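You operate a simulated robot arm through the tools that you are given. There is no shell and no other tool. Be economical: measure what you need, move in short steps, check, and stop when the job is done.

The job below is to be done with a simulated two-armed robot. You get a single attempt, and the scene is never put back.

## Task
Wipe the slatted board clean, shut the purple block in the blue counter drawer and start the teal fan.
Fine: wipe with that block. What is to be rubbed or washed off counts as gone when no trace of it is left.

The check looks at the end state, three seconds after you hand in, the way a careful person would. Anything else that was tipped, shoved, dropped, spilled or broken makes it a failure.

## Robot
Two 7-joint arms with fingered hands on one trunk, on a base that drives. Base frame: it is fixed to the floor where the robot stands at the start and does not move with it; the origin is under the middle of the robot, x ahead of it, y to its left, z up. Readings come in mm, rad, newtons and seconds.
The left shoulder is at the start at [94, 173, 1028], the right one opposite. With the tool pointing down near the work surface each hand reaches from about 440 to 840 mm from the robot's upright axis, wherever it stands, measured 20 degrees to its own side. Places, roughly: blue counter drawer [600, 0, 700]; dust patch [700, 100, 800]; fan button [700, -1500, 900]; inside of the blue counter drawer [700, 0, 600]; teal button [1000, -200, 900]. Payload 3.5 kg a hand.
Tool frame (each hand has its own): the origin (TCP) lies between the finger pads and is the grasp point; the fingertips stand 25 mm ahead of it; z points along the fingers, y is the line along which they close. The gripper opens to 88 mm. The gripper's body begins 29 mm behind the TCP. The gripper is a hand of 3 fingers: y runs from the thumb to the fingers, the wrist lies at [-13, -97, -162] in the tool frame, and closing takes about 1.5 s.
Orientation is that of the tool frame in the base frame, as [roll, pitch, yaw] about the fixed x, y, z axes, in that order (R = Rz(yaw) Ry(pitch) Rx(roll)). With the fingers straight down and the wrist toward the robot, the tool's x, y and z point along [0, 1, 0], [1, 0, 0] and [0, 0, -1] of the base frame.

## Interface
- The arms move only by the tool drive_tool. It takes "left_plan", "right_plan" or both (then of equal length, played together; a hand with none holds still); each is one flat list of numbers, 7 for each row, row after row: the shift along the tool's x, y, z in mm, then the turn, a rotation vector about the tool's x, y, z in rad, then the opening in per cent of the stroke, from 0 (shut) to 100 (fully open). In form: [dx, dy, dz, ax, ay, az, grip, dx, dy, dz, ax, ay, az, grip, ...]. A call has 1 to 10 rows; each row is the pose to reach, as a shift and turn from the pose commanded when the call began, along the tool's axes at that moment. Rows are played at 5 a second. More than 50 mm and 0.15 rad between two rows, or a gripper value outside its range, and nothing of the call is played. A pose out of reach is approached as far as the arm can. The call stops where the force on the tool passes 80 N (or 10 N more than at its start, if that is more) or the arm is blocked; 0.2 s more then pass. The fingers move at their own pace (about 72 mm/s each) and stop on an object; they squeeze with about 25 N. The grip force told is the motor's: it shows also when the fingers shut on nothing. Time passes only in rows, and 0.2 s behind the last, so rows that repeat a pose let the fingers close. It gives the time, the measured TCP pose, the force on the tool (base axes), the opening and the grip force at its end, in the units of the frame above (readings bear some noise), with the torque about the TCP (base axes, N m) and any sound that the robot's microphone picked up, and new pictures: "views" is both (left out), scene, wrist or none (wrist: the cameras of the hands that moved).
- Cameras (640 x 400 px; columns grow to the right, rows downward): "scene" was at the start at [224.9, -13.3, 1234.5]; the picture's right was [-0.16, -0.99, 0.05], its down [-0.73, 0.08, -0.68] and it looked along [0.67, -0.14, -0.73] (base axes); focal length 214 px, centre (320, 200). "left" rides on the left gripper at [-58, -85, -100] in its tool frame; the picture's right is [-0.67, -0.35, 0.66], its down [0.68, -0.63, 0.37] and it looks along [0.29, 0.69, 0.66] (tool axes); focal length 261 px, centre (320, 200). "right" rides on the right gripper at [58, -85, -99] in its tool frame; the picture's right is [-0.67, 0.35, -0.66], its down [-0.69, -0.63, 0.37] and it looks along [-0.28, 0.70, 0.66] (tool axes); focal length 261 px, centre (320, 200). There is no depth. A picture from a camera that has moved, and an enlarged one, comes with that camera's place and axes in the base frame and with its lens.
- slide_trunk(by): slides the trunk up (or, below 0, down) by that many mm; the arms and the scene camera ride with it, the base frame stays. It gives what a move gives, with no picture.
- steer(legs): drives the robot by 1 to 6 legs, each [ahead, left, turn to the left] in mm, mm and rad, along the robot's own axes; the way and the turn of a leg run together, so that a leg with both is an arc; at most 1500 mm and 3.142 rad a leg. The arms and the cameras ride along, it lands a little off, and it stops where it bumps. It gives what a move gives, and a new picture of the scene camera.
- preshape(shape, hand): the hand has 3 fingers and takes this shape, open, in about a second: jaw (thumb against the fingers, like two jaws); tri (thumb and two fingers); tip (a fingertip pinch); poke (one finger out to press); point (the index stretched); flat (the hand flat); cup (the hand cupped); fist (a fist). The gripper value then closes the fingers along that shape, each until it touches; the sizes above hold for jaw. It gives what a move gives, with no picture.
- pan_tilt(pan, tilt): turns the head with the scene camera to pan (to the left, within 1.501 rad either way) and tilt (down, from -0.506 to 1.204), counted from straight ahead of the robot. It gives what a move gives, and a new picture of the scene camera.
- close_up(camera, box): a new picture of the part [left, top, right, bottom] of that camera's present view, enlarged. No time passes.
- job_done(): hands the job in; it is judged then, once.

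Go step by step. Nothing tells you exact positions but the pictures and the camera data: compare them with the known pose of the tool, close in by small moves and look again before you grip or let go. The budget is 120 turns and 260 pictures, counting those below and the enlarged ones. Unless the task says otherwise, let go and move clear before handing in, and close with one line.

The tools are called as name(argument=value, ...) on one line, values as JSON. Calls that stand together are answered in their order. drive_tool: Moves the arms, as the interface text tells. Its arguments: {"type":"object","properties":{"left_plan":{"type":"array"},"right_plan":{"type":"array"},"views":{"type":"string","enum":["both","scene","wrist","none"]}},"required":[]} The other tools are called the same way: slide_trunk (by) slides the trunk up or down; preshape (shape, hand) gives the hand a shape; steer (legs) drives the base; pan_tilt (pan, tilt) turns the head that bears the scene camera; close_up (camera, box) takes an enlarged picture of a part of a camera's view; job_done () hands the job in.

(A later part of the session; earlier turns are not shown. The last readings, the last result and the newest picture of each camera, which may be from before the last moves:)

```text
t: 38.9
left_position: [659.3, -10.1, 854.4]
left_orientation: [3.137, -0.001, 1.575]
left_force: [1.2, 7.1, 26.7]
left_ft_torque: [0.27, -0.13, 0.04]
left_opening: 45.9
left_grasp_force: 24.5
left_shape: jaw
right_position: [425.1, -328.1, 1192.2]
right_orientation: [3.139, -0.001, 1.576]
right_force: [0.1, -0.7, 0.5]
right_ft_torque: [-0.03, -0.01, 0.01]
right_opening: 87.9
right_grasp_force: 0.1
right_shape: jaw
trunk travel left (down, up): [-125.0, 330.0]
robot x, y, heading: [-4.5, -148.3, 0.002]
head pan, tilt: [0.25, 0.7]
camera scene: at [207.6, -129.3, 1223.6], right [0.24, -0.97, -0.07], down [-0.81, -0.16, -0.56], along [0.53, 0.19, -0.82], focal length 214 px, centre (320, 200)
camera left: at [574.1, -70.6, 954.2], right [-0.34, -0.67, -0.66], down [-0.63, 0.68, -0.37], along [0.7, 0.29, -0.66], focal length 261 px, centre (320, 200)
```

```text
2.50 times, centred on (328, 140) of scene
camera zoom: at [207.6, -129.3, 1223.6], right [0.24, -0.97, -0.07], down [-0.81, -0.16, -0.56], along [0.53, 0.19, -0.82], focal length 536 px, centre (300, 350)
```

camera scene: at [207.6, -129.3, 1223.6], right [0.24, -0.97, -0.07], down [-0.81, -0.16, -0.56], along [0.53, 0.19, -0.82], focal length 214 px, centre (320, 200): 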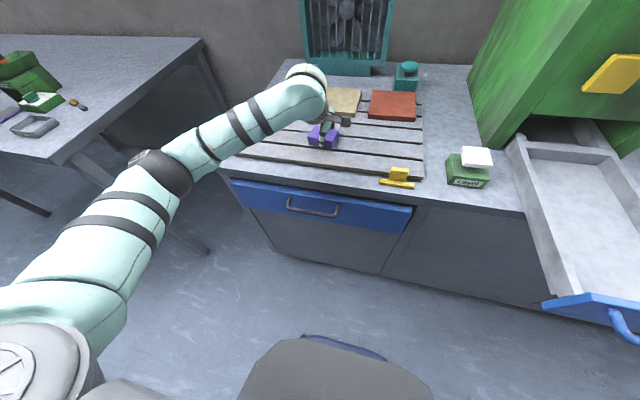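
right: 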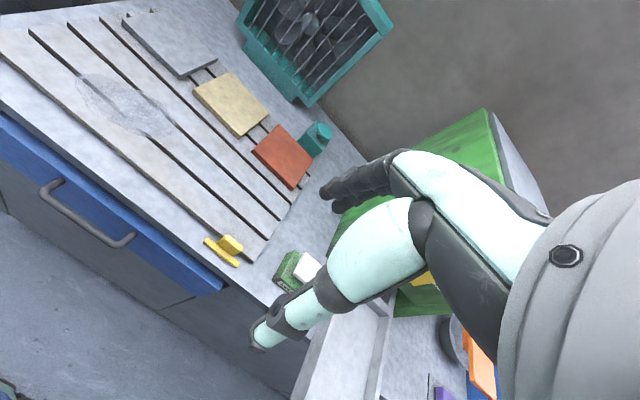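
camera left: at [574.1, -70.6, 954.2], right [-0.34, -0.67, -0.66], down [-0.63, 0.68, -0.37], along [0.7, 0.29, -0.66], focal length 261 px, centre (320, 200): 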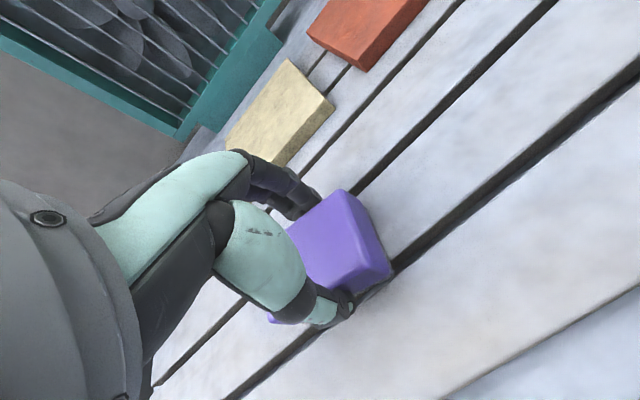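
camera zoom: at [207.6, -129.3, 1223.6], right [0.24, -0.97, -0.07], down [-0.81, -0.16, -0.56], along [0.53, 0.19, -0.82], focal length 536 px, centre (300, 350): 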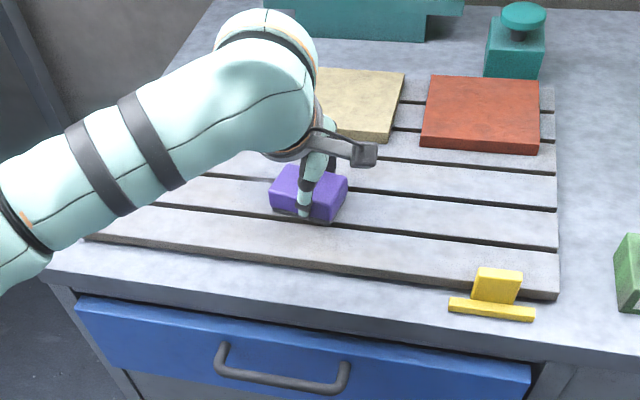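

Wiping works. I continue with strokes on the nearer and farther strips.

drive_tool(left_plan=[0, -35, 0, 0, 0, 0, 0, 40, -35, 0, 0, 0, 0, 0, 80, -35, 0, 0, 0, 0, 0, 120, -35, 0, 0, 0, 0, 0, 160, -35, 0, 0, 0, 0, 0, 200, -35, 0, 0, 0, 0, 0, 200, 0, 0, 0, 0, 0, 0, 200, 35, 0, 0, 0, 0, 0, 160, 35, 0, 0, 0, 0, 0, 120, 35, 0, 0, 0, 0, 0], views="none")

drive_tool(left_plan=[-40, 0, 0, 0, 0, 0, 0, -80, 0, 0, 0, 0, 0, 0, -120, 0, 0, 0, 0, 0, 0, -120, -20, 0, 0, 0, 0, 0, -120, -20, -30, 0, 0, 0, 0, -150, -20, -60, 0, 0, 0, 0, -190, -20, -90, 0, 0, 0, 0, -230, -20, -120, 0, 0, 0, 0])

close_up(camera="scene", box=[200, 60, 456, 220])

```text
t: 41.1
left_position: [691.8, 111.7, 853.5]
left_orientation: [3.136, -0.002, 1.577]
left_force: [-0.8, 5.2, 21.8]
left_ft_torque: [0.17, -0.05, 0.01]
left_opening: 45.9
left_grasp_force: 24.5
left_shape: jaw
right_position: [425.0, -328.6, 1191.5]
right_orientation: [3.138, -0.004, 1.576]
right_force: [-0.1, -0.4, -0.1]
right_ft_torque: [-0.02, -0.01, -0.01]
right_opening: 87.7
right_grasp_force: 0.1
right_shape: jaw
trunk travel left (down, up): [-125.0, 330.0]
robot x, y, heading: [-5.5, -152.8, 0.006]
head pan, tilt: [0.25, 0.7]
```

```text
t: 42.9
left_position: [675.3, -118.3, 972.3]
left_orientation: [-3.14, -0.002, 1.576]
left_force: [-0.1, -1.3, -1.9]
left_ft_torque: [-0.04, 0.01, 0.04]
left_opening: 45.2
left_grasp_force: 24.8
left_shape: jaw
right_position: [428.3, -328.8, 1189.9]
right_orientation: [-3.141, -0.002, 1.575]
right_force: [-0.5, -0.9, 0.5]
right_ft_torque: [0.07, 0.0, 0.02]
right_opening: 87.6
right_grasp_force: 0.1
right_shape: jaw
trunk travel left (down, up): [-125.0, 330.0]
robot x, y, heading: [-0.8, -149.9, 0.01]
head pan, tilt: [0.25, 0.7]
camera scene: at [211.0, -130.3, 1223.0], right [0.24, -0.97, -0.07], down [-0.81, -0.16, -0.56], along [0.53, 0.19, -0.83], focal length 214 px, centre (320, 200)
camera left: at [590.0, -177.2, 1072.8], right [-0.35, -0.67, -0.66], down [-0.63, 0.68, -0.36], along [0.69, 0.29, -0.66], focal length 261 px, centre (320, 200)
```

scene: 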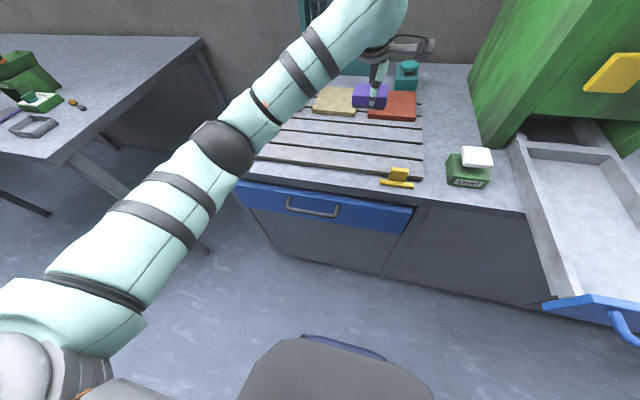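
left: 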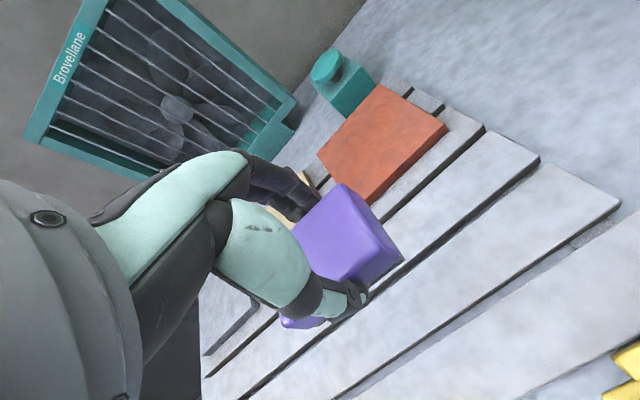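

```text
2.50 times, centred on (328, 140) of scene
camera zoom: at [211.0, -130.3, 1223.0], right [0.24, -0.97, -0.07], down [-0.81, -0.16, -0.56], along [0.53, 0.19, -0.83], focal length 536 px, centre (300, 350)
```

zoom: 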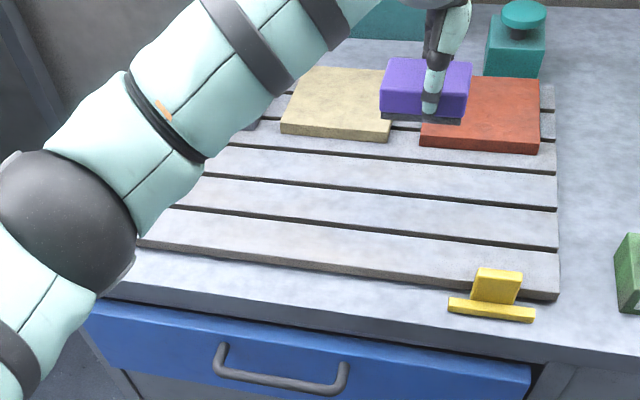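

I move the arm out of the view to inspect the board.

drive_tool(left_plan=[33, -20, -22, 0, 0, 0, 0, 66, -40, -44, 0, 0, 0, 0, 99, -60, -66, 0, 0, 0, 0, 132, -80, -88, 0, 0, 0, 0, 165, -100, -110, 0, 0, 0, 0, 198, -120, -132, 0, 0, 0, 0, 231, -140, -154, 0, 0, 0, 0, 264, -160, -176, 0, 0, 0, 0, 297, -180, -198, 0, 0, 0, 0])

close_up(camera="scene", box=[220, 80, 380, 180])

close_up(camera="left", box=[300, 100, 620, 300])

```text
t: 44.9
left_position: [493.7, 180.6, 1170.7]
left_orientation: [3.141, 0.002, 1.576]
left_force: [0.4, -0.6, 0.2]
left_ft_torque: [-0.03, -0.01, 0.01]
left_opening: 44.9
left_grasp_force: 24.7
left_shape: jaw
right_position: [427.2, -327.3, 1190.1]
right_orientation: [3.141, 0.001, 1.576]
right_force: [0.0, 0.7, -0.1]
right_ft_torque: [-0.04, -0.02, 0.0]
right_opening: 87.7
right_grasp_force: 0.0
right_shape: jaw
trunk travel left (down, up): [-125.0, 330.0]
robot x, y, heading: [-4.9, -150.7, 0.003]
head pan, tilt: [0.25, 0.7]
camera scene: at [210.3, -128.1, 1223.2], right [0.24, -0.97, -0.07], down [-0.81, -0.16, -0.56], along [0.53, 0.19, -0.83], focal length 214 px, centre (320, 200)
camera left: at [409.6, 122.4, 1270.8], right [-0.34, -0.67, -0.65], down [-0.63, 0.68, -0.37], along [0.69, 0.29, -0.66], focal length 261 px, centre (320, 200)
```

scene: 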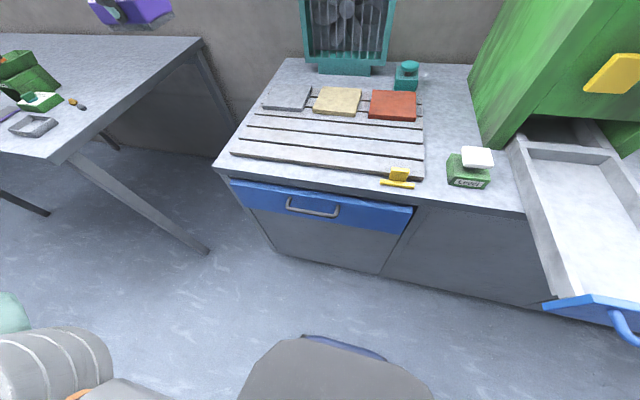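
left: 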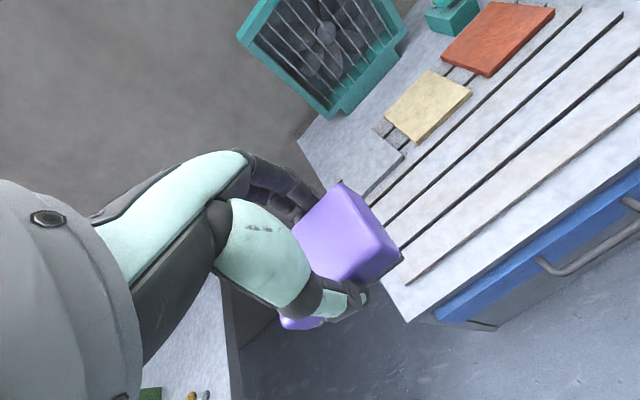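

```text
4.00 times, centred on (300, 130) of scene
camera zoom: at [210.3, -128.1, 1223.2], right [0.24, -0.97, -0.07], down [-0.81, -0.16, -0.56], along [0.53, 0.19, -0.83], focal length 858 px, centre (400, 480)
```

zoom: 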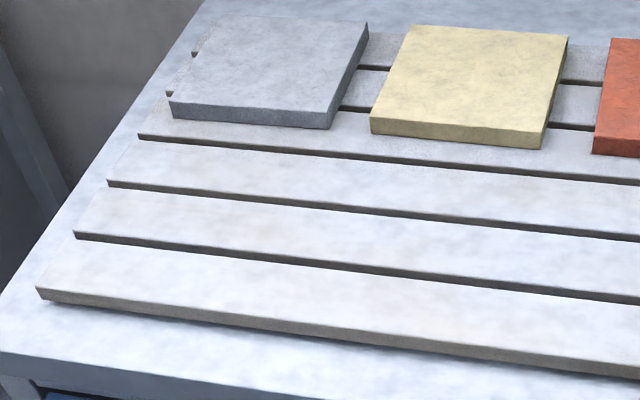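

```text
2.00 times, centred on (460, 200) of left
camera zoom: at [409.6, 122.4, 1270.8], right [-0.34, -0.67, -0.65], down [-0.63, 0.68, -0.37], along [0.69, 0.29, -0.66], focal length 521 px, centre (40, 200)
```

zoom: 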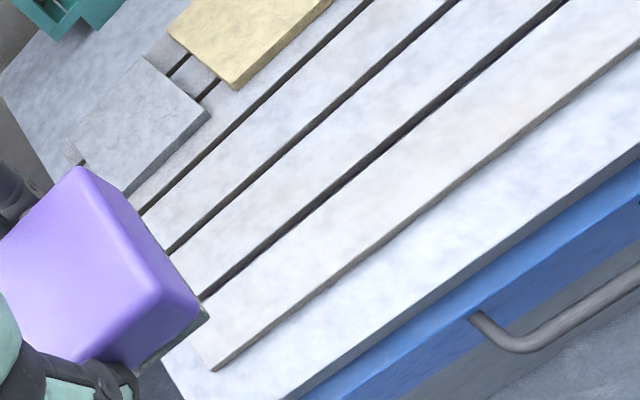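

The patch looks gone. I want a closer look at the back slats around the tiles, where the texture seems coarser.

close_up(camera="scene", box=[250, 76, 346, 136])

close_up(camera="scene", box=[340, 76, 436, 136])

close_up(camera="left", box=[330, 40, 490, 140])

```text
6.67 times, centred on (298, 106) of scene
camera zoom: at [210.3, -128.1, 1223.2], right [0.24, -0.97, -0.07], down [-0.81, -0.16, -0.56], along [0.53, 0.19, -0.83], focal length 1430 px, centre (467, 827)
```

zoom: 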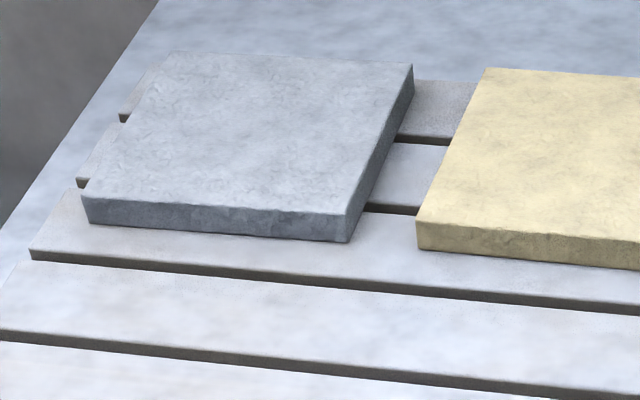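

```text
6.67 times, centred on (388, 106) of scene
camera zoom: at [210.3, -128.1, 1223.2], right [0.24, -0.97, -0.07], down [-0.81, -0.16, -0.56], along [0.53, 0.19, -0.83], focal length 1430 px, centre (-133, 827)
```

zoom: 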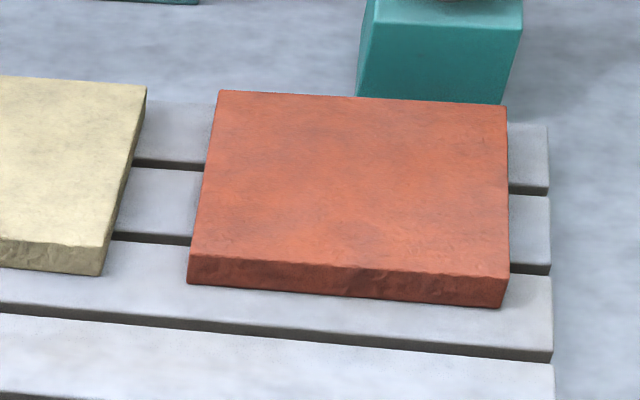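

```text
4.00 times, centred on (410, 90) of left
camera zoom: at [409.6, 122.4, 1270.8], right [-0.34, -0.67, -0.65], down [-0.63, 0.68, -0.37], along [0.69, 0.29, -0.66], focal length 1043 px, centre (-40, 640)
```

zoom: 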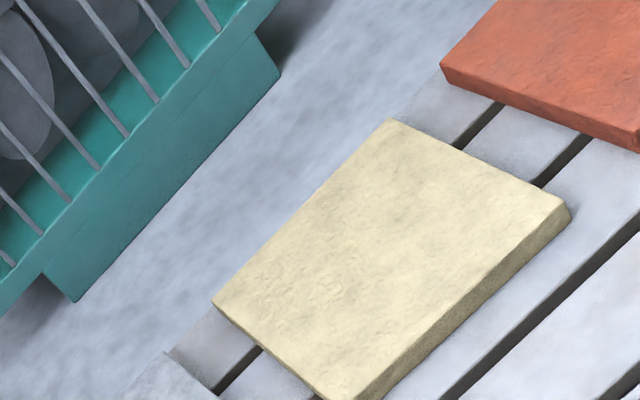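

The board is clean. Next the drawer: the handle bar is near [497, 0, 712], about 145 mm wide. I back off to make room for opening it and square up on it.

steer(legs=[[-340, 0, 0], [0, 150, 0]])

slide_trunk(by=-100)

pan_tilt(pan=0.0, tilt=0.45)

close_up(camera="scene", box=[220, 100, 420, 225])

```text
t: 48.1
left_position: [153.6, 329.5, 1169.2]
left_orientation: [3.141, 0.001, 1.573]
left_force: [0.7, -0.6, -1.2]
left_ft_torque: [0.0, -0.01, 0.01]
left_opening: 45.0
left_grasp_force: 25.5
left_shape: jaw
right_position: [86.5, -178.9, 1191.0]
right_orientation: [-3.141, 0.001, 1.574]
right_force: [-0.2, 0.4, -0.4]
right_ft_torque: [0.0, 0.02, 0.0]
right_opening: 87.8
right_grasp_force: 0.1
right_shape: jaw
trunk travel left (down, up): [-125.0, 330.0]
robot x, y, heading: [-346.6, 0.3, 0.006]
head pan, tilt: [0.25, 0.7]
camera scene: at [-130.7, 21.0, 1222.8], right [0.24, -0.97, -0.07], down [-0.81, -0.16, -0.56], along [0.53, 0.19, -0.83], focal length 214 px, centre (320, 200)
```

scene: 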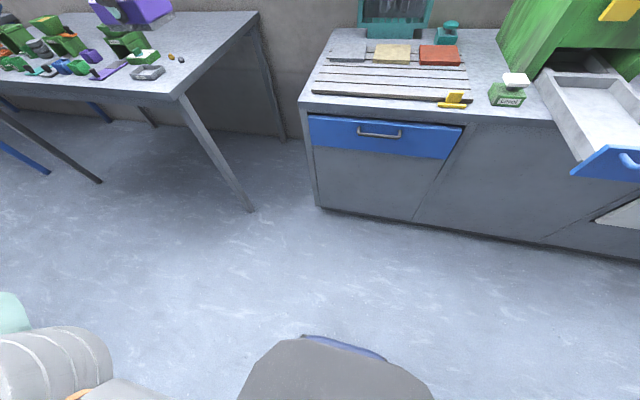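

```text
t: 49.5
left_position: [152.6, 328.9, 1071.6]
left_orientation: [3.14, 0.0, 1.573]
left_force: [0.2, 0.7, 0.0]
left_ft_torque: [-0.02, -0.02, -0.01]
left_opening: 45.4
left_grasp_force: 24.7
left_shape: jaw
right_position: [84.3, -179.2, 1092.1]
right_orientation: [3.14, -0.001, 1.576]
right_force: [0.6, -0.3, -0.1]
right_ft_torque: [-0.01, 0.01, -0.01]
right_opening: 87.8
right_grasp_force: 0.1
right_shape: jaw
trunk travel left (down, up): [-25.0, 430.0]
robot x, y, heading: [-345.2, -5.1, 0.002]
head pan, tilt: [0.25, 0.7]
```

```text
t: 50.2
left_position: [153.8, 329.2, 1069.7]
left_orientation: [3.141, -0.001, 1.572]
left_force: [0.3, 0.2, -0.4]
left_ft_torque: [-0.05, 0.0, 0.01]
left_opening: 45.1
left_grasp_force: 25.3
left_shape: jaw
right_position: [86.4, -178.5, 1089.7]
right_orientation: [-3.139, -0.001, 1.572]
right_force: [0.5, 0.3, -0.9]
right_ft_torque: [0.01, 0.02, 0.02]
right_opening: 87.9
right_grasp_force: 0.0
right_shape: jaw
trunk travel left (down, up): [-25.0, 430.0]
robot x, y, heading: [-344.3, -2.7, 0.002]
head pan, tilt: [0.0, 0.45]
camera scene: at [-24.4, 0.5, 1080.5], right [0.0, -1.0, 0.0], down [-0.8, 0.0, -0.6], along [0.6, 0.0, -0.8], focal length 214 px, centre (320, 200)
```

scene: 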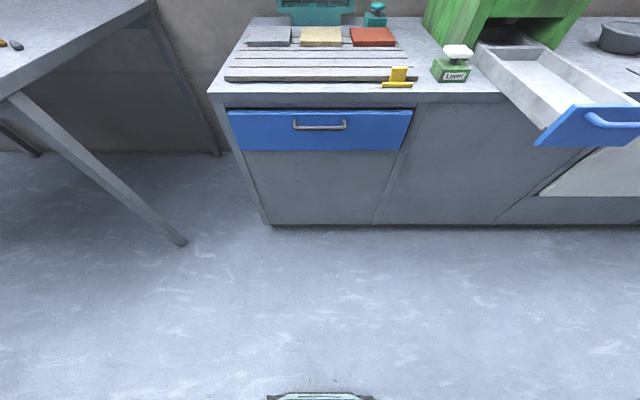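

```text
3.20 times, centred on (320, 162) of scene
camera zoom: at [-24.4, 0.5, 1080.5], right [0.0, -1.0, 0.0], down [-0.8, 0.0, -0.6], along [0.6, 0.0, -0.8], focal length 686 px, centre (320, 320)
```

zoom: 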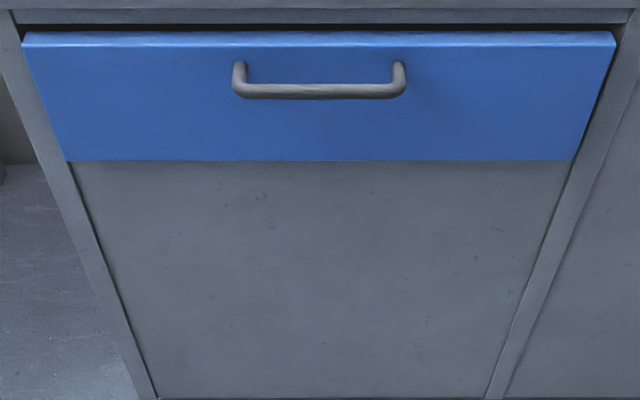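

The bar sits at about [495, ±72, 721], 30 mm off the face. I bring the right hand forward and turn it to point ahead, with fingers above and below the bar.

drive_tool(right_plan=[15, 21, 14, -0.14, 0, 0, 100, 30, 42, 28, -0.28, 0, 0, 100, 45, 63, 42, -0.42, 0, 0, 100, 60, 84, 56, -0.56, 0, 0, 100, 75, 105, 70, -0.7, 0, 0, 100, 90, 126, 84, -0.84, 0, 0, 100, 105, 147, 98, -0.98, 0, 0, 100, 120, 168, 112, -1.12, 0, 0, 100, 135, 189, 126, -1.26, 0, 0, 100, 150, 210, 140, -1.4, 0, 0, 100])

```text
t: 52.6
left_position: [154.3, 328.1, 1069.7]
left_orientation: [3.141, 0.001, 1.573]
left_force: [0.6, 0.4, -2.0]
left_ft_torque: [-0.02, 0.05, 0.01]
left_opening: 45.1
left_grasp_force: 25.1
left_shape: jaw
right_position: [350.7, 19.3, 884.9]
right_orientation: [1.954, -0.13, 1.341]
right_force: [0.3, -0.7, -1.0]
right_ft_torque: [0.02, 0.0, 0.01]
right_opening: 87.7
right_grasp_force: 0.1
right_shape: jaw
right hand out of reach, approached as far as the arm can: row 6, 7, 8, 9, 10
trunk travel left (down, up): [-25.0, 430.0]
robot x, y, heading: [-347.6, -1.9, 0.004]
head pan, tilt: [0.0, 0.45]
stopped in row 10 (right hand): the arm was blocked; the commanded pose is now the measured one
camera scene: at [-50.4, 35.3, 1065.3], right [0.39, -0.9, -0.2], down [-0.88, -0.29, -0.37], along [0.27, 0.32, -0.91], focal length 214 px, centre (320, 200)
camera right: at [245.0, 107.7, 850.3], right [-0.63, -0.61, 0.48], down [-0.03, -0.59, -0.8], along [0.77, -0.52, 0.35], focal length 261 px, centre (320, 200)
```

scene: 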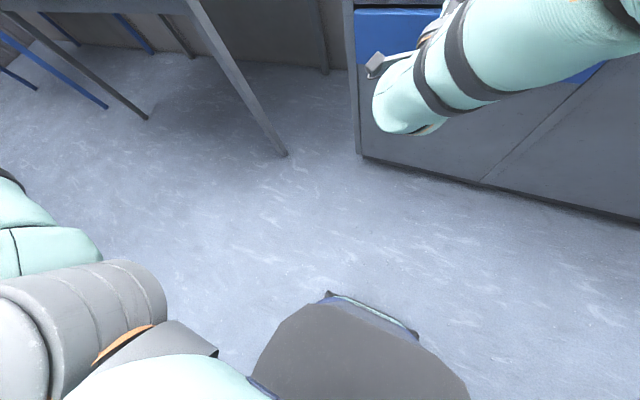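
right: 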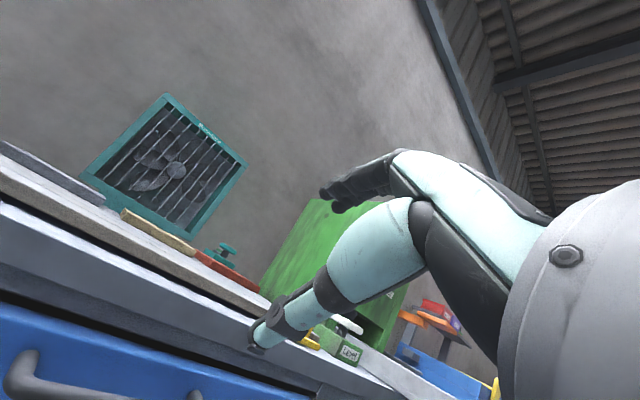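

The full forward tilt is out of the wrist's range, so I'll use about 45° of tilt instead. I return the right arm to an easy pose first.

drive_tool(right_plan=[-28, 13, -13, 0.078, 0.025, -0.048, 100, -57, 26, -26, 0.156, 0.05, -0.096, 100, -85, 39, -39, 0.234, 0.075, -0.143, 100, -114, 52, -52, 0.312, 0.1, -0.191, 100, -142, 64, -65, 0.39, 0.125, -0.239, 100])

```text
t: 53.8
left_position: [154.0, 329.2, 1069.9]
left_orientation: [3.139, -0.001, 1.573]
left_force: [-0.5, -0.7, -1.4]
left_ft_torque: [-0.01, 0.03, 0.01]
left_opening: 44.9
left_grasp_force: 25.1
left_shape: jaw
right_position: [355.6, -46.3, 903.7]
right_orientation: [2.336, 0.014, 1.547]
right_force: [-0.8, 0.0, 0.4]
right_ft_torque: [0.0, -0.01, 0.0]
right_opening: 87.6
right_grasp_force: 0.0
right_shape: jaw
right hand out of reach, approached as far as the arm can: row 2, 3, 4, 5
trunk travel left (down, up): [-25.0, 430.0]
robot x, y, heading: [-347.9, -3.3, 0.004]
head pan, tilt: [0.0, 0.45]
camera scene: at [-24.7, -0.1, 1080.7], right [0.0, -1.0, 0.0], down [-0.8, 0.0, -0.6], along [0.6, 0.0, -0.8], focal length 214 px, centre (320, 200)
camera right: at [226.1, 13.5, 911.4], right [-0.25, -0.65, 0.71], down [-0.19, -0.69, -0.7], along [0.95, -0.31, 0.05], focal length 261 px, centre (320, 200)
```

scene: 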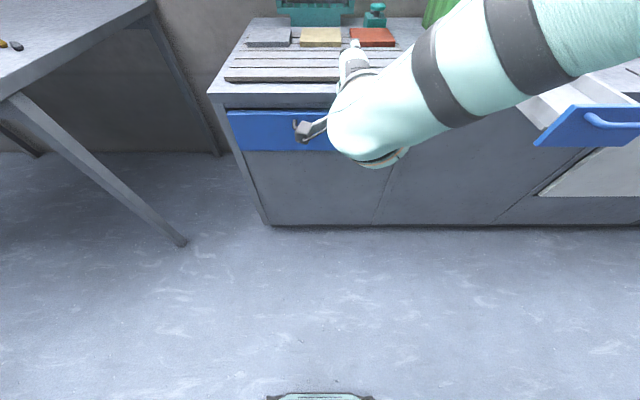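
right: 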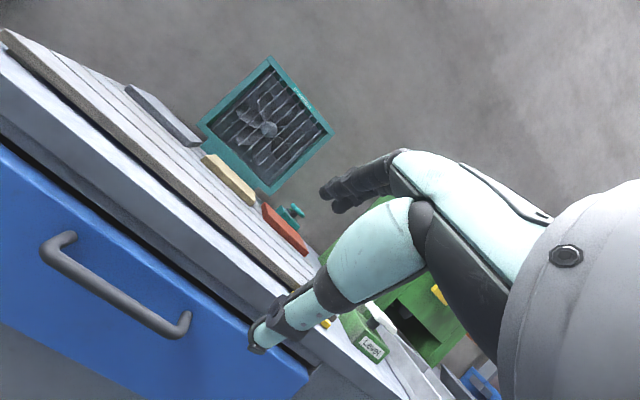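

Orientation is now right (0.8 rad tilt) and the hand is above the handle. I move towards a pre-grasp point and check how the command frame behaves.

drive_tool(right_plan=[0, -11, 35, 0, 0, 0, 60, 0, -22, 70, 0, 0, 0, 60, 0, -33, 105, 0, 0, 0, 60, 0, -44, 141, 0, 0, 0, 60])

```text
t: 54.8
left_position: [154.7, 329.1, 1069.1]
left_orientation: [-3.141, 0.001, 1.572]
left_force: [0.2, -0.5, -1.5]
left_ft_torque: [-0.01, 0.0, 0.0]
left_opening: 45.2
left_grasp_force: 25.2
left_shape: jaw
right_position: [448.1, -3.4, 798.1]
right_orientation: [2.348, 0.017, 1.565]
right_force: [1.3, -0.1, 0.4]
right_ft_torque: [0.0, 0.01, 0.0]
right_opening: 53.1
right_grasp_force: 0.0
right_shape: jaw
right hand out of reach, approached as far as the arm can: row 1, 2, 3, 4
trunk travel left (down, up): [-25.0, 430.0]
robot x, y, heading: [-346.9, -0.5, 0.001]
head pan, tilt: [0.0, 0.45]
camera scene: at [-23.3, 0.4, 1080.0], right [0.0, -1.0, 0.0], down [-0.8, 0.0, -0.59], along [0.59, 0.0, -0.8], focal length 214 px, centre (320, 200)
camera right: at [317.5, 54.6, 807.0], right [-0.23, -0.66, 0.72], down [-0.19, -0.7, -0.69], along [0.96, -0.29, 0.04], focal length 261 px, centre (320, 200)
```

scene: 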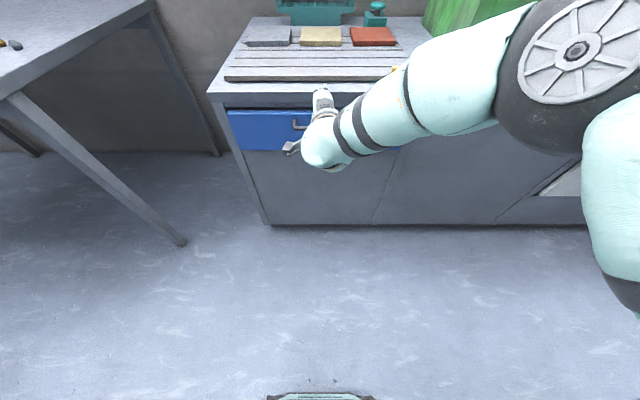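
right: 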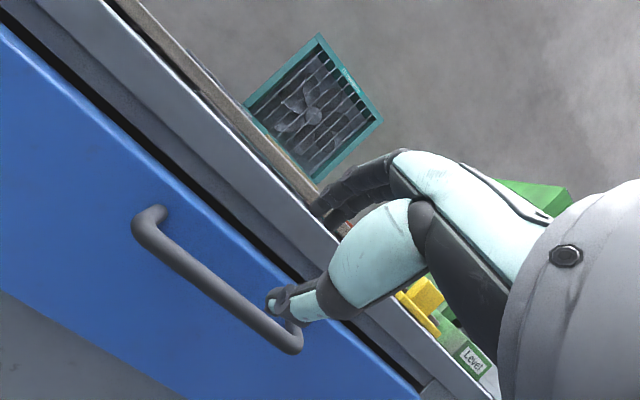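

The arm prefers to be straighter for this tilt. I'll move the robot back 60 mm and left 120 mm, so the right shoulder faces the handle.

steer(legs=[[-70, 0, 0], [0, 120, 0]])

drive_tool(right_plan=[0, 0, 0, 0, 0, 0, 60])

```text
t: 56.7
left_position: [83.3, 452.7, 1069.5]
left_orientation: [3.14, 0.002, 1.574]
left_force: [-0.2, -0.2, -0.9]
left_ft_torque: [-0.02, -0.01, -0.04]
left_opening: 45.1
left_grasp_force: 24.5
left_shape: jaw
right_position: [375.4, 118.8, 799.7]
right_orientation: [2.347, 0.018, 1.563]
right_force: [0.0, 0.2, -0.2]
right_ft_torque: [0.0, -0.01, -0.03]
right_opening: 53.7
right_grasp_force: 0.1
right_shape: jaw
trunk travel left (down, up): [-25.0, 430.0]
robot x, y, heading: [-414.8, 121.9, 0.002]
head pan, tilt: [0.0, 0.45]
camera scene: at [-95.5, 123.2, 1080.6], right [0.0, -1.0, 0.0], down [-0.8, 0.0, -0.6], along [0.6, 0.0, -0.8], focal length 214 px, centre (320, 200)
```

scene: 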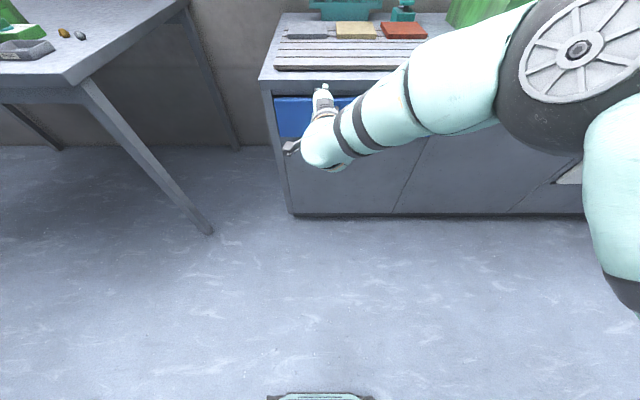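

```text
t: 57.1
left_position: [83.4, 451.6, 1069.6]
left_orientation: [3.14, 0.002, 1.571]
left_force: [0.1, 0.0, -0.6]
left_ft_torque: [0.01, 0.01, 0.01]
left_opening: 45.1
left_grasp_force: 25.2
left_shape: jaw
right_position: [376.3, 117.7, 800.3]
right_orientation: [2.347, 0.018, 1.565]
right_force: [-0.5, 0.3, -0.5]
right_ft_torque: [0.0, -0.01, 0.01]
right_opening: 53.5
right_grasp_force: 0.1
right_shape: jaw
trunk travel left (down, up): [-25.0, 430.0]
robot x, y, heading: [-414.5, 117.9, 0.007]
head pan, tilt: [0.0, 0.45]
camera scene: at [-95.6, 122.0, 1080.6], right [0.0, -1.0, 0.0], down [-0.8, 0.0, -0.6], along [0.6, 0.0, -0.8], focal length 214 px, centre (320, 200)
camera right: at [245.4, 175.8, 808.6], right [-0.23, -0.66, 0.72], down [-0.18, -0.7, -0.69], along [0.96, -0.29, 0.04], focal length 261 px, centre (320, 200)
```

scene: 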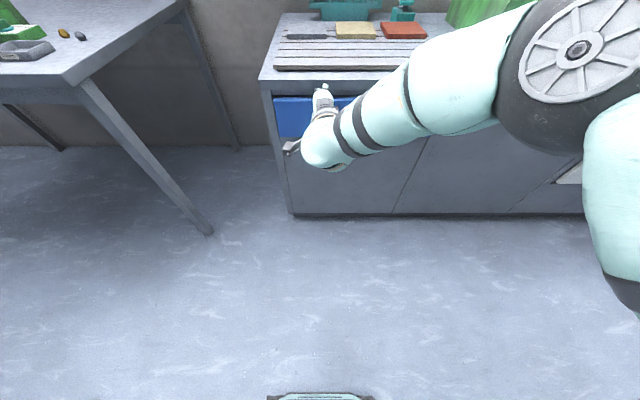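
right: 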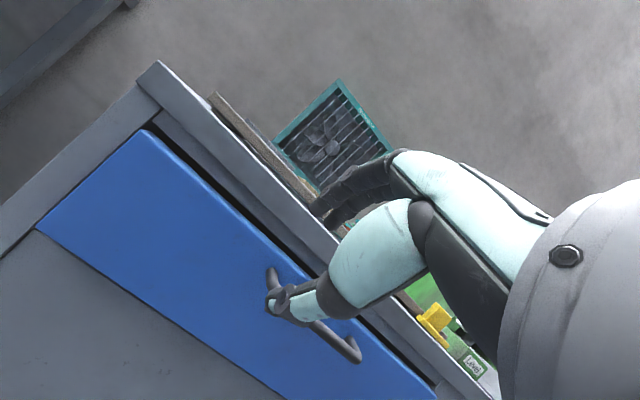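

Now I move the hand to the pre-grasp point in front of and above the bar.

drive_tool(right_plan=[-40, 4, 13, 0, 0, 0, 50, -80, 8, 26, 0, 0, 0, 50, -122, 12, 39, 0, 0, 0, 50, -163, 15, 52, 0, 0, 0, 50])

```text
t: 58.1
left_position: [82.8, 451.3, 1069.2]
left_orientation: [3.14, 0.003, 1.574]
left_force: [0.3, 0.0, -1.5]
left_ft_torque: [-0.04, 0.0, 0.02]
left_opening: 45.3
left_grasp_force: 25.2
left_shape: jaw
right_position: [445.3, 44.2, 811.8]
right_orientation: [2.367, 0.019, 1.55]
right_force: [-0.4, -0.4, 0.5]
right_ft_torque: [-0.02, 0.0, 0.02]
right_opening: 44.5
right_grasp_force: 0.1
right_shape: jaw
right hand out of reach, approached as far as the arm can: row 1, 2, 3, 4
trunk travel left (down, up): [-25.0, 430.0]
robot x, y, heading: [-416.6, 121.3, 0.003]
head pan, tilt: [0.0, 0.45]
camera scene: at [-95.8, 122.3, 1080.8], right [0.0, -1.0, 0.0], down [-0.8, 0.0, -0.6], along [0.6, 0.0, -0.8], focal length 214 px, centre (320, 200)
camera right: at [316.8, 105.7, 821.7], right [-0.22, -0.65, 0.73], down [-0.21, -0.7, -0.69], along [0.95, -0.31, 0.02], focal length 261 px, centre (320, 200)
```

scene: 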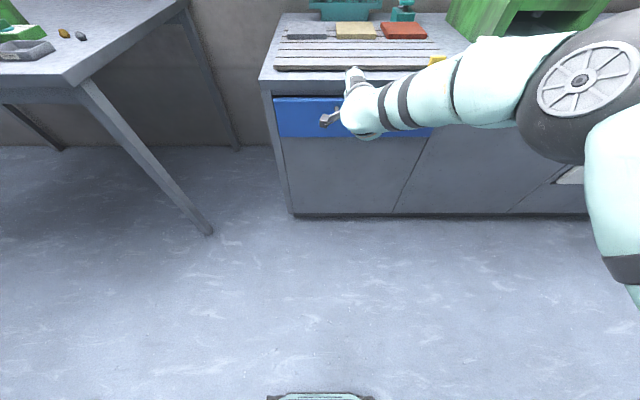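
right: 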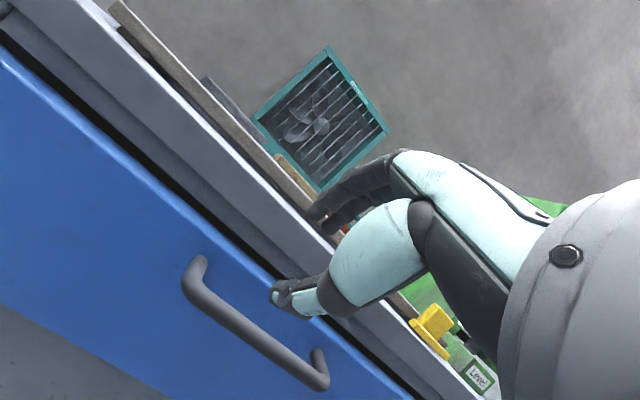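

Still out of reach with the elbow flared. A smaller tilt (about 0.45 rad) also clears the counter edge, so I back off, change the tilt, then drive in closer.

steer(legs=[[-120, 0, 0]])

drive_tool(right_plan=[-28, 5, -26, 0.08, 0, 0, 50, -55, 10, -53, 0.16, 0, 0, 50, -82, 15, -80, 0.24, 0, 0, 50, -110, 20, -106, 0.32, 0, 0, 50], views="none")

```text
t: 59.3
left_position: [-36.2, 450.1, 1070.4]
left_orientation: [3.142, 0.001, 1.57]
left_force: [-0.8, -0.4, -0.8]
left_ft_torque: [-0.03, -0.01, 0.01]
left_opening: 44.8
left_grasp_force: 25.3
left_shape: jaw
right_position: [327.5, 44.1, 810.5]
right_orientation: [2.365, 0.02, 1.548]
right_force: [0.1, 0.1, -0.8]
right_ft_torque: [-0.01, -0.02, -0.01]
right_opening: 44.4
right_grasp_force: 0.0
right_shape: jaw
trunk travel left (down, up): [-25.0, 430.0]
robot x, y, heading: [-535.4, 118.6, -0.002]
head pan, tilt: [0.0, 0.45]
camera scene: at [-214.4, 121.7, 1080.7], right [0.0, -1.0, 0.0], down [-0.8, 0.0, -0.6], along [0.6, 0.0, -0.8], focal length 214 px, centre (320, 200)
```

scene: 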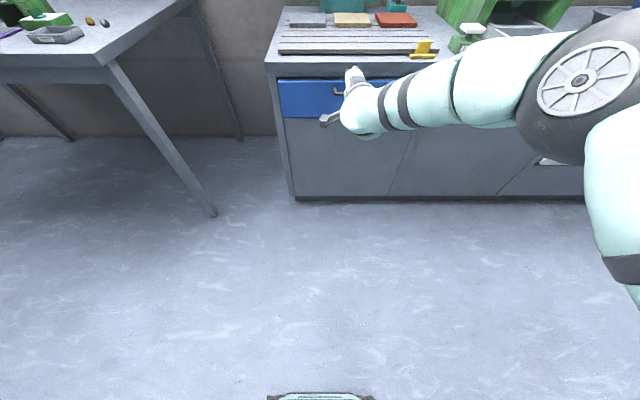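

```text
t: 60.3
left_position: [-35.6, 449.7, 1071.2]
left_orientation: [3.14, 0.0, 1.572]
left_force: [0.1, -1.0, -0.5]
left_ft_torque: [0.0, 0.01, 0.0]
left_opening: 44.8
left_grasp_force: 24.8
left_shape: jaw
right_position: [263.2, -60.6, 906.3]
right_orientation: [2.686, 0.018, 1.549]
right_force: [0.1, -0.1, 0.0]
right_ft_torque: [0.0, 0.03, -0.01]
right_opening: 44.1
right_grasp_force: 0.0
right_shape: jaw
trunk travel left (down, up): [-25.0, 430.0]
robot x, y, heading: [-536.9, 120.0, -0.004]
head pan, tilt: [0.0, 0.45]
```

That pose is reachable. I lower the hand to handle height in free space.

drive_tool(right_plan=[5, -21, 31, 0, 0, 0, 50, 10, -42, 63, 0, 0, 0, 50, 15, -63, 94, 0, 0, 0, 50, 20, -84, 126, 0, 0, 0, 50], views="none")

```text
t: 61.3
left_position: [-35.5, 449.9, 1069.3]
left_orientation: [3.14, 0.003, 1.572]
left_force: [0.4, -0.4, -0.3]
left_ft_torque: [-0.03, 0.01, -0.02]
left_opening: 45.0
left_grasp_force: 25.4
left_shape: jaw
right_position: [247.5, -44.3, 753.2]
right_orientation: [2.69, 0.02, 1.55]
right_force: [0.1, 0.1, 0.0]
right_ft_torque: [0.02, -0.04, 0.01]
right_opening: 44.3
right_grasp_force: 0.1
right_shape: jaw
trunk travel left (down, up): [-25.0, 430.0]
robot x, y, heading: [-533.0, 117.1, 0.002]
head pan, tilt: [0.0, 0.45]
```

Now I drive ahead 185 mm to bring the hand in front of the bar, and look.

steer(legs=[[185, 0, 0]])

drive_tool(right_plan=[0, 15, 0, 0, 0, 0, 50], views="wrist")

```text
t: 62.9
left_position: [152.9, 449.7, 1069.2]
left_orientation: [3.142, 0.002, 1.57]
left_force: [0.2, 0.7, -0.3]
left_ft_torque: [-0.01, 0.01, -0.02]
left_opening: 45.1
left_grasp_force: 25.3
left_shape: jaw
right_position: [434.6, -46.7, 754.1]
right_orientation: [2.687, 0.02, 1.547]
right_force: [0.0, 0.2, 0.5]
right_ft_torque: [0.0, 0.01, 0.0]
right_opening: 44.1
right_grasp_force: 0.1
right_shape: jaw
trunk travel left (down, up): [-25.0, 430.0]
robot x, y, heading: [-346.8, 120.3, 0.001]
head pan, tilt: [0.0, 0.45]
camera scene: at [-24.9, 121.2, 1080.4], right [0.0, -1.0, 0.0], down [-0.8, 0.0, -0.6], along [0.6, 0.0, -0.8], focal length 214 px, centre (320, 200)
```

scene: 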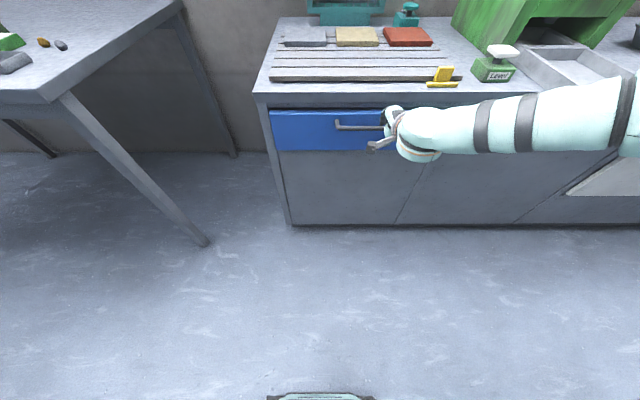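

```text
t: 63.2
left_position: [152.7, 449.8, 1070.0]
left_orientation: [3.14, 0.001, 1.57]
left_force: [0.3, 0.6, -1.8]
left_ft_torque: [-0.01, 0.02, -0.01]
left_opening: 44.9
left_grasp_force: 24.9
left_shape: jaw
right_position: [448.8, -46.4, 762.2]
right_orientation: [2.686, 0.02, 1.546]
right_force: [0.4, -0.1, 0.7]
right_ft_torque: [0.01, 0.04, -0.02]
right_opening: 44.3
right_grasp_force: 0.1
right_shape: jaw
trunk travel left (down, up): [-25.0, 430.0]
robot x, y, heading: [-352.5, 116.5, 0.0]
head pan, tilt: [0.0, 0.45]
camera right: at [329.9, 14.7, 813.3], right [0.01, -0.66, 0.76], down [-0.42, -0.69, -0.59], along [0.91, -0.31, -0.28], focal length 261 px, centre (320, 200)
```

right: 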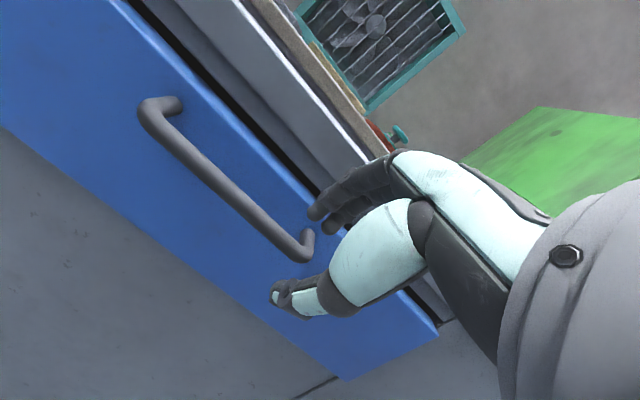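

The bar is between thumb and fingers, but its right leg is close, so I shift left 30 mm and slide down over the bar.

drive_tool(right_plan=[30, 0, 0, 0, 0, 0, 50, 30, 10, 0, 0, 0, 0, 50, 30, 10, 16, 0, 0, 0, 50, 30, 10, 32, 0, 0, 0, 50, 30, 10, 47, 0, 0, 0, 50])

close_up(camera="scene", box=[320, 80, 480, 180])

```text
t: 64.5
left_position: [153.6, 449.2, 1070.4]
left_orientation: [3.139, 0.001, 1.57]
left_force: [0.3, -0.4, -0.6]
left_ft_torque: [-0.03, -0.01, 0.0]
left_opening: 44.9
left_grasp_force: 25.0
left_shape: jaw
right_position: [478.8, -17.4, 723.6]
right_orientation: [2.687, 0.019, 1.548]
right_force: [-1.8, 0.1, -0.4]
right_ft_torque: [-0.02, -0.03, -0.02]
right_opening: 43.3
right_grasp_force: 0.1
right_shape: jaw
trunk travel left (down, up): [-25.0, 430.0]
robot x, y, heading: [-346.7, 118.0, 0.004]
head pan, tilt: [0.0, 0.45]
camera scene: at [-26.2, 121.2, 1080.8], right [0.0, -1.0, 0.0], down [-0.8, 0.0, -0.6], along [0.6, 0.0, -0.8], focal length 214 px, centre (320, 200)
camera right: at [360.5, 43.3, 774.4], right [0.01, -0.66, 0.76], down [-0.42, -0.69, -0.59], along [0.91, -0.31, -0.28], focal length 261 px, centre (320, 200)
```

scene: 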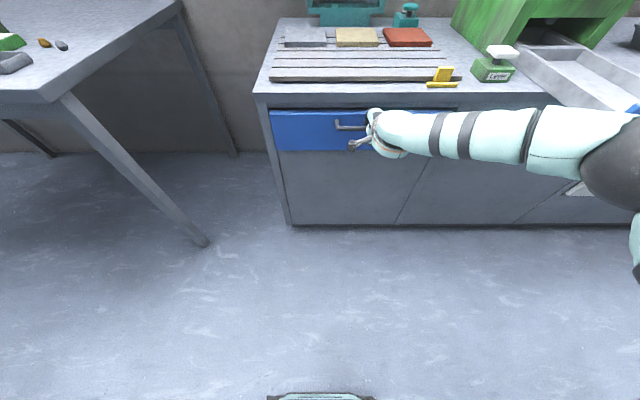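
right: 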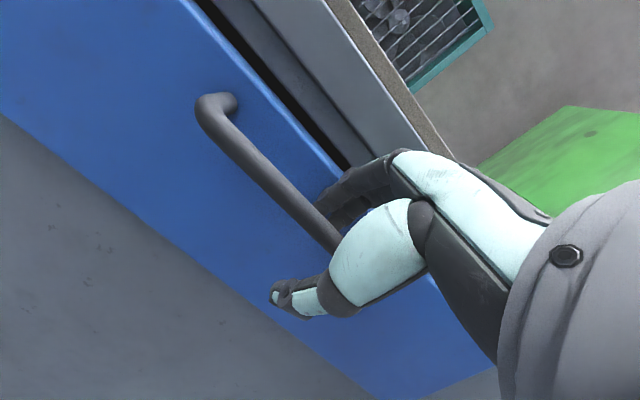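

```text
4.00 times, centred on (400, 130) of scene
camera zoom: at [-26.2, 121.2, 1080.8], right [0.0, -1.0, 0.0], down [-0.8, 0.0, -0.6], along [0.6, 0.0, -0.8], focal length 858 px, centre (0, 480)
```

zoom: 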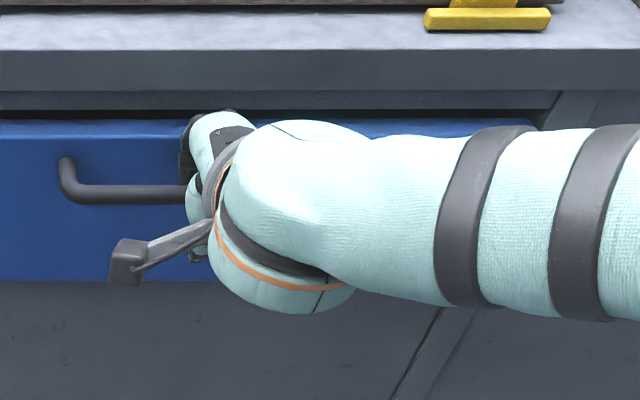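

The bar lies between thumb and fingers, with the fingers behind it; I close.

drive_tool(right_plan=[0, 0, 0, 0, 0, 0, 0, 0, 0, 0, 0, 0, 0, 0, 0, 0, 0, 0, 0, 0, 0, 0, 0, 0, 0, 0, 0, 0, 0, 0, 0, 0, 0, 0, 0, 0, 0, 0, 0, 0, 0, 0], views="wrist")

```text
t: 65.8
left_position: [153.5, 449.4, 1068.8]
left_orientation: [3.14, 0.002, 1.571]
left_force: [0.6, 0.1, -0.6]
left_ft_torque: [-0.02, 0.02, -0.01]
left_opening: 44.8
left_grasp_force: 24.6
left_shape: jaw
right_position: [479.7, -17.6, 721.4]
right_orientation: [2.687, 0.02, 1.549]
right_force: [-4.3, 1.0, -6.5]
right_ft_torque: [0.07, 0.07, -0.11]
right_opening: 0.0
right_grasp_force: 24.9
right_shape: jaw
trunk travel left (down, up): [-25.0, 430.0]
robot x, y, heading: [-345.1, 118.1, 0.002]
head pan, tilt: [0.0, 0.45]
camera right: at [361.2, 43.3, 773.4], right [0.01, -0.66, 0.76], down [-0.42, -0.69, -0.59], along [0.91, -0.31, -0.28], focal length 261 px, centre (320, 200)
```

right: 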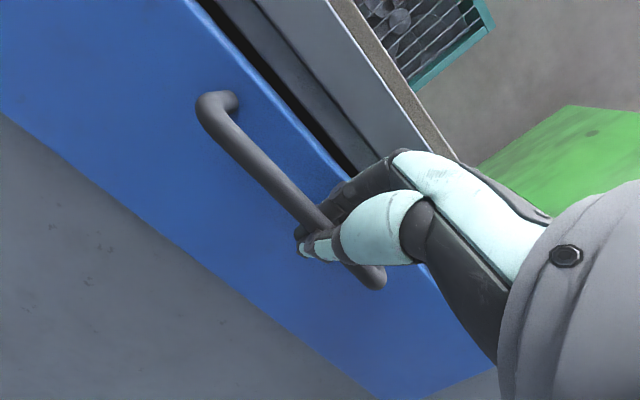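

The fingers have closed around the bar, perhaps nearer their roots. I test with a small pull.

drive_tool(right_plan=[0, -9, -4.4, 0, 0, 0, 0, 0, -18, -8.7, 0, 0, 0, 0, 0, -27, -13, 0, 0, 0, 0, 0, -36, -17.5, 0, 0, 0, 0])

```text
t: 66.8
left_position: [153.8, 450.5, 1068.9]
left_orientation: [3.141, 0.002, 1.572]
left_force: [-0.4, 0.6, -1.0]
left_ft_torque: [0.01, -0.02, -0.01]
left_opening: 44.8
left_grasp_force: 25.5
left_shape: jaw
right_position: [438.8, -17.8, 722.3]
right_orientation: [2.687, 0.019, 1.546]
right_force: [-0.6, -1.6, -4.0]
right_ft_torque: [0.06, -0.03, -0.15]
right_opening: 0.0
right_grasp_force: 24.3
right_shape: jaw
trunk travel left (down, up): [-25.0, 430.0]
robot x, y, heading: [-349.4, 118.0, -0.003]
head pan, tilt: [0.0, 0.45]
camera scene: at [-24.8, 121.4, 1080.3], right [0.0, -1.0, 0.0], down [-0.8, 0.0, -0.6], along [0.6, 0.0, -0.8], focal length 214 px, centre (320, 200)
camera right: at [320.1, 43.7, 772.8], right [0.01, -0.66, 0.76], down [-0.42, -0.69, -0.59], along [0.91, -0.31, -0.28], focal length 261 px, centre (320, 200)
```

scene: 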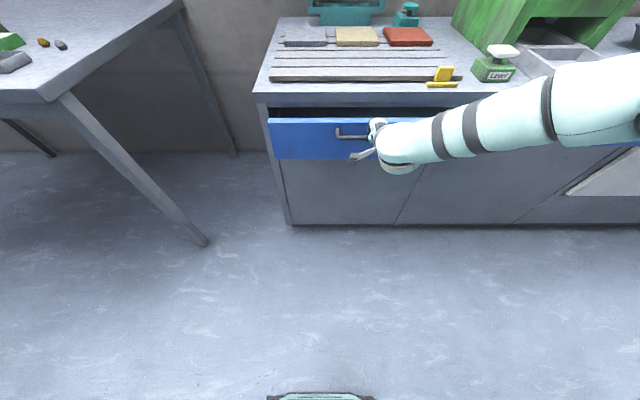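
right: 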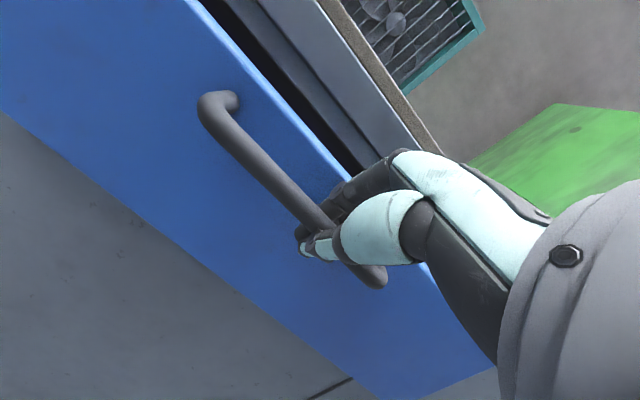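

The drawer follows the hand. I open it further by driving back 200 mm.

steer(legs=[[-200, 0, 0]])

close_up(camera="right", box=[0, 0, 640, 400])

```text
t: 68.4
left_position: [-41.7, 448.8, 1070.2]
left_orientation: [3.141, 0.0, 1.568]
left_force: [-0.6, -0.3, -0.5]
left_ft_torque: [0.0, -0.03, 0.0]
left_opening: 45.0
left_grasp_force: 25.0
left_shape: jaw
right_position: [242.8, -17.9, 721.5]
right_orientation: [2.688, 0.021, 1.544]
right_force: [0.7, -1.7, -7.0]
right_ft_torque: [0.04, 0.05, -0.17]
right_opening: 0.0
right_grasp_force: 24.7
right_shape: jaw
trunk travel left (down, up): [-25.0, 430.0]
robot x, y, heading: [-546.0, 121.5, -0.006]
head pan, tilt: [0.0, 0.45]
camera scene: at [-221.8, 120.8, 1080.3], right [0.0, -1.0, 0.0], down [-0.8, 0.0, -0.6], along [0.6, 0.0, -0.8], focal length 214 px, centre (320, 200)
```

scene: 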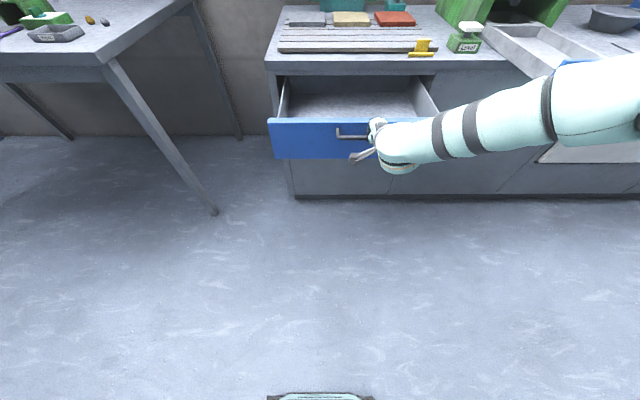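

```text
1.00 times, centred on (320, 200) of right (not enlarged: the box is as wide or as high as the picture)
camera zoom: at [123.3, 43.0, 772.9], right [0.01, -0.66, 0.76], down [-0.42, -0.69, -0.59], along [0.91, -0.31, -0.28], focal length 261 px, centre (320, 200)
```

zoom: 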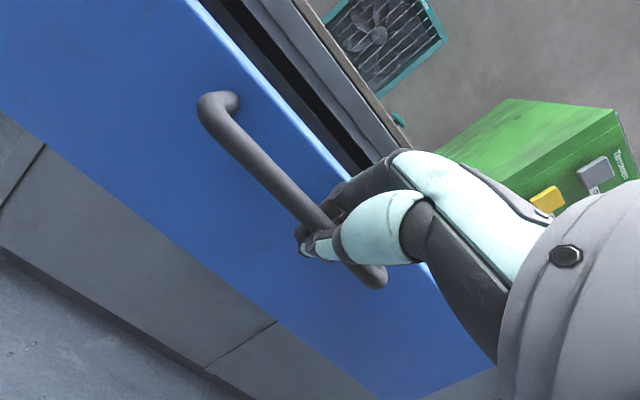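

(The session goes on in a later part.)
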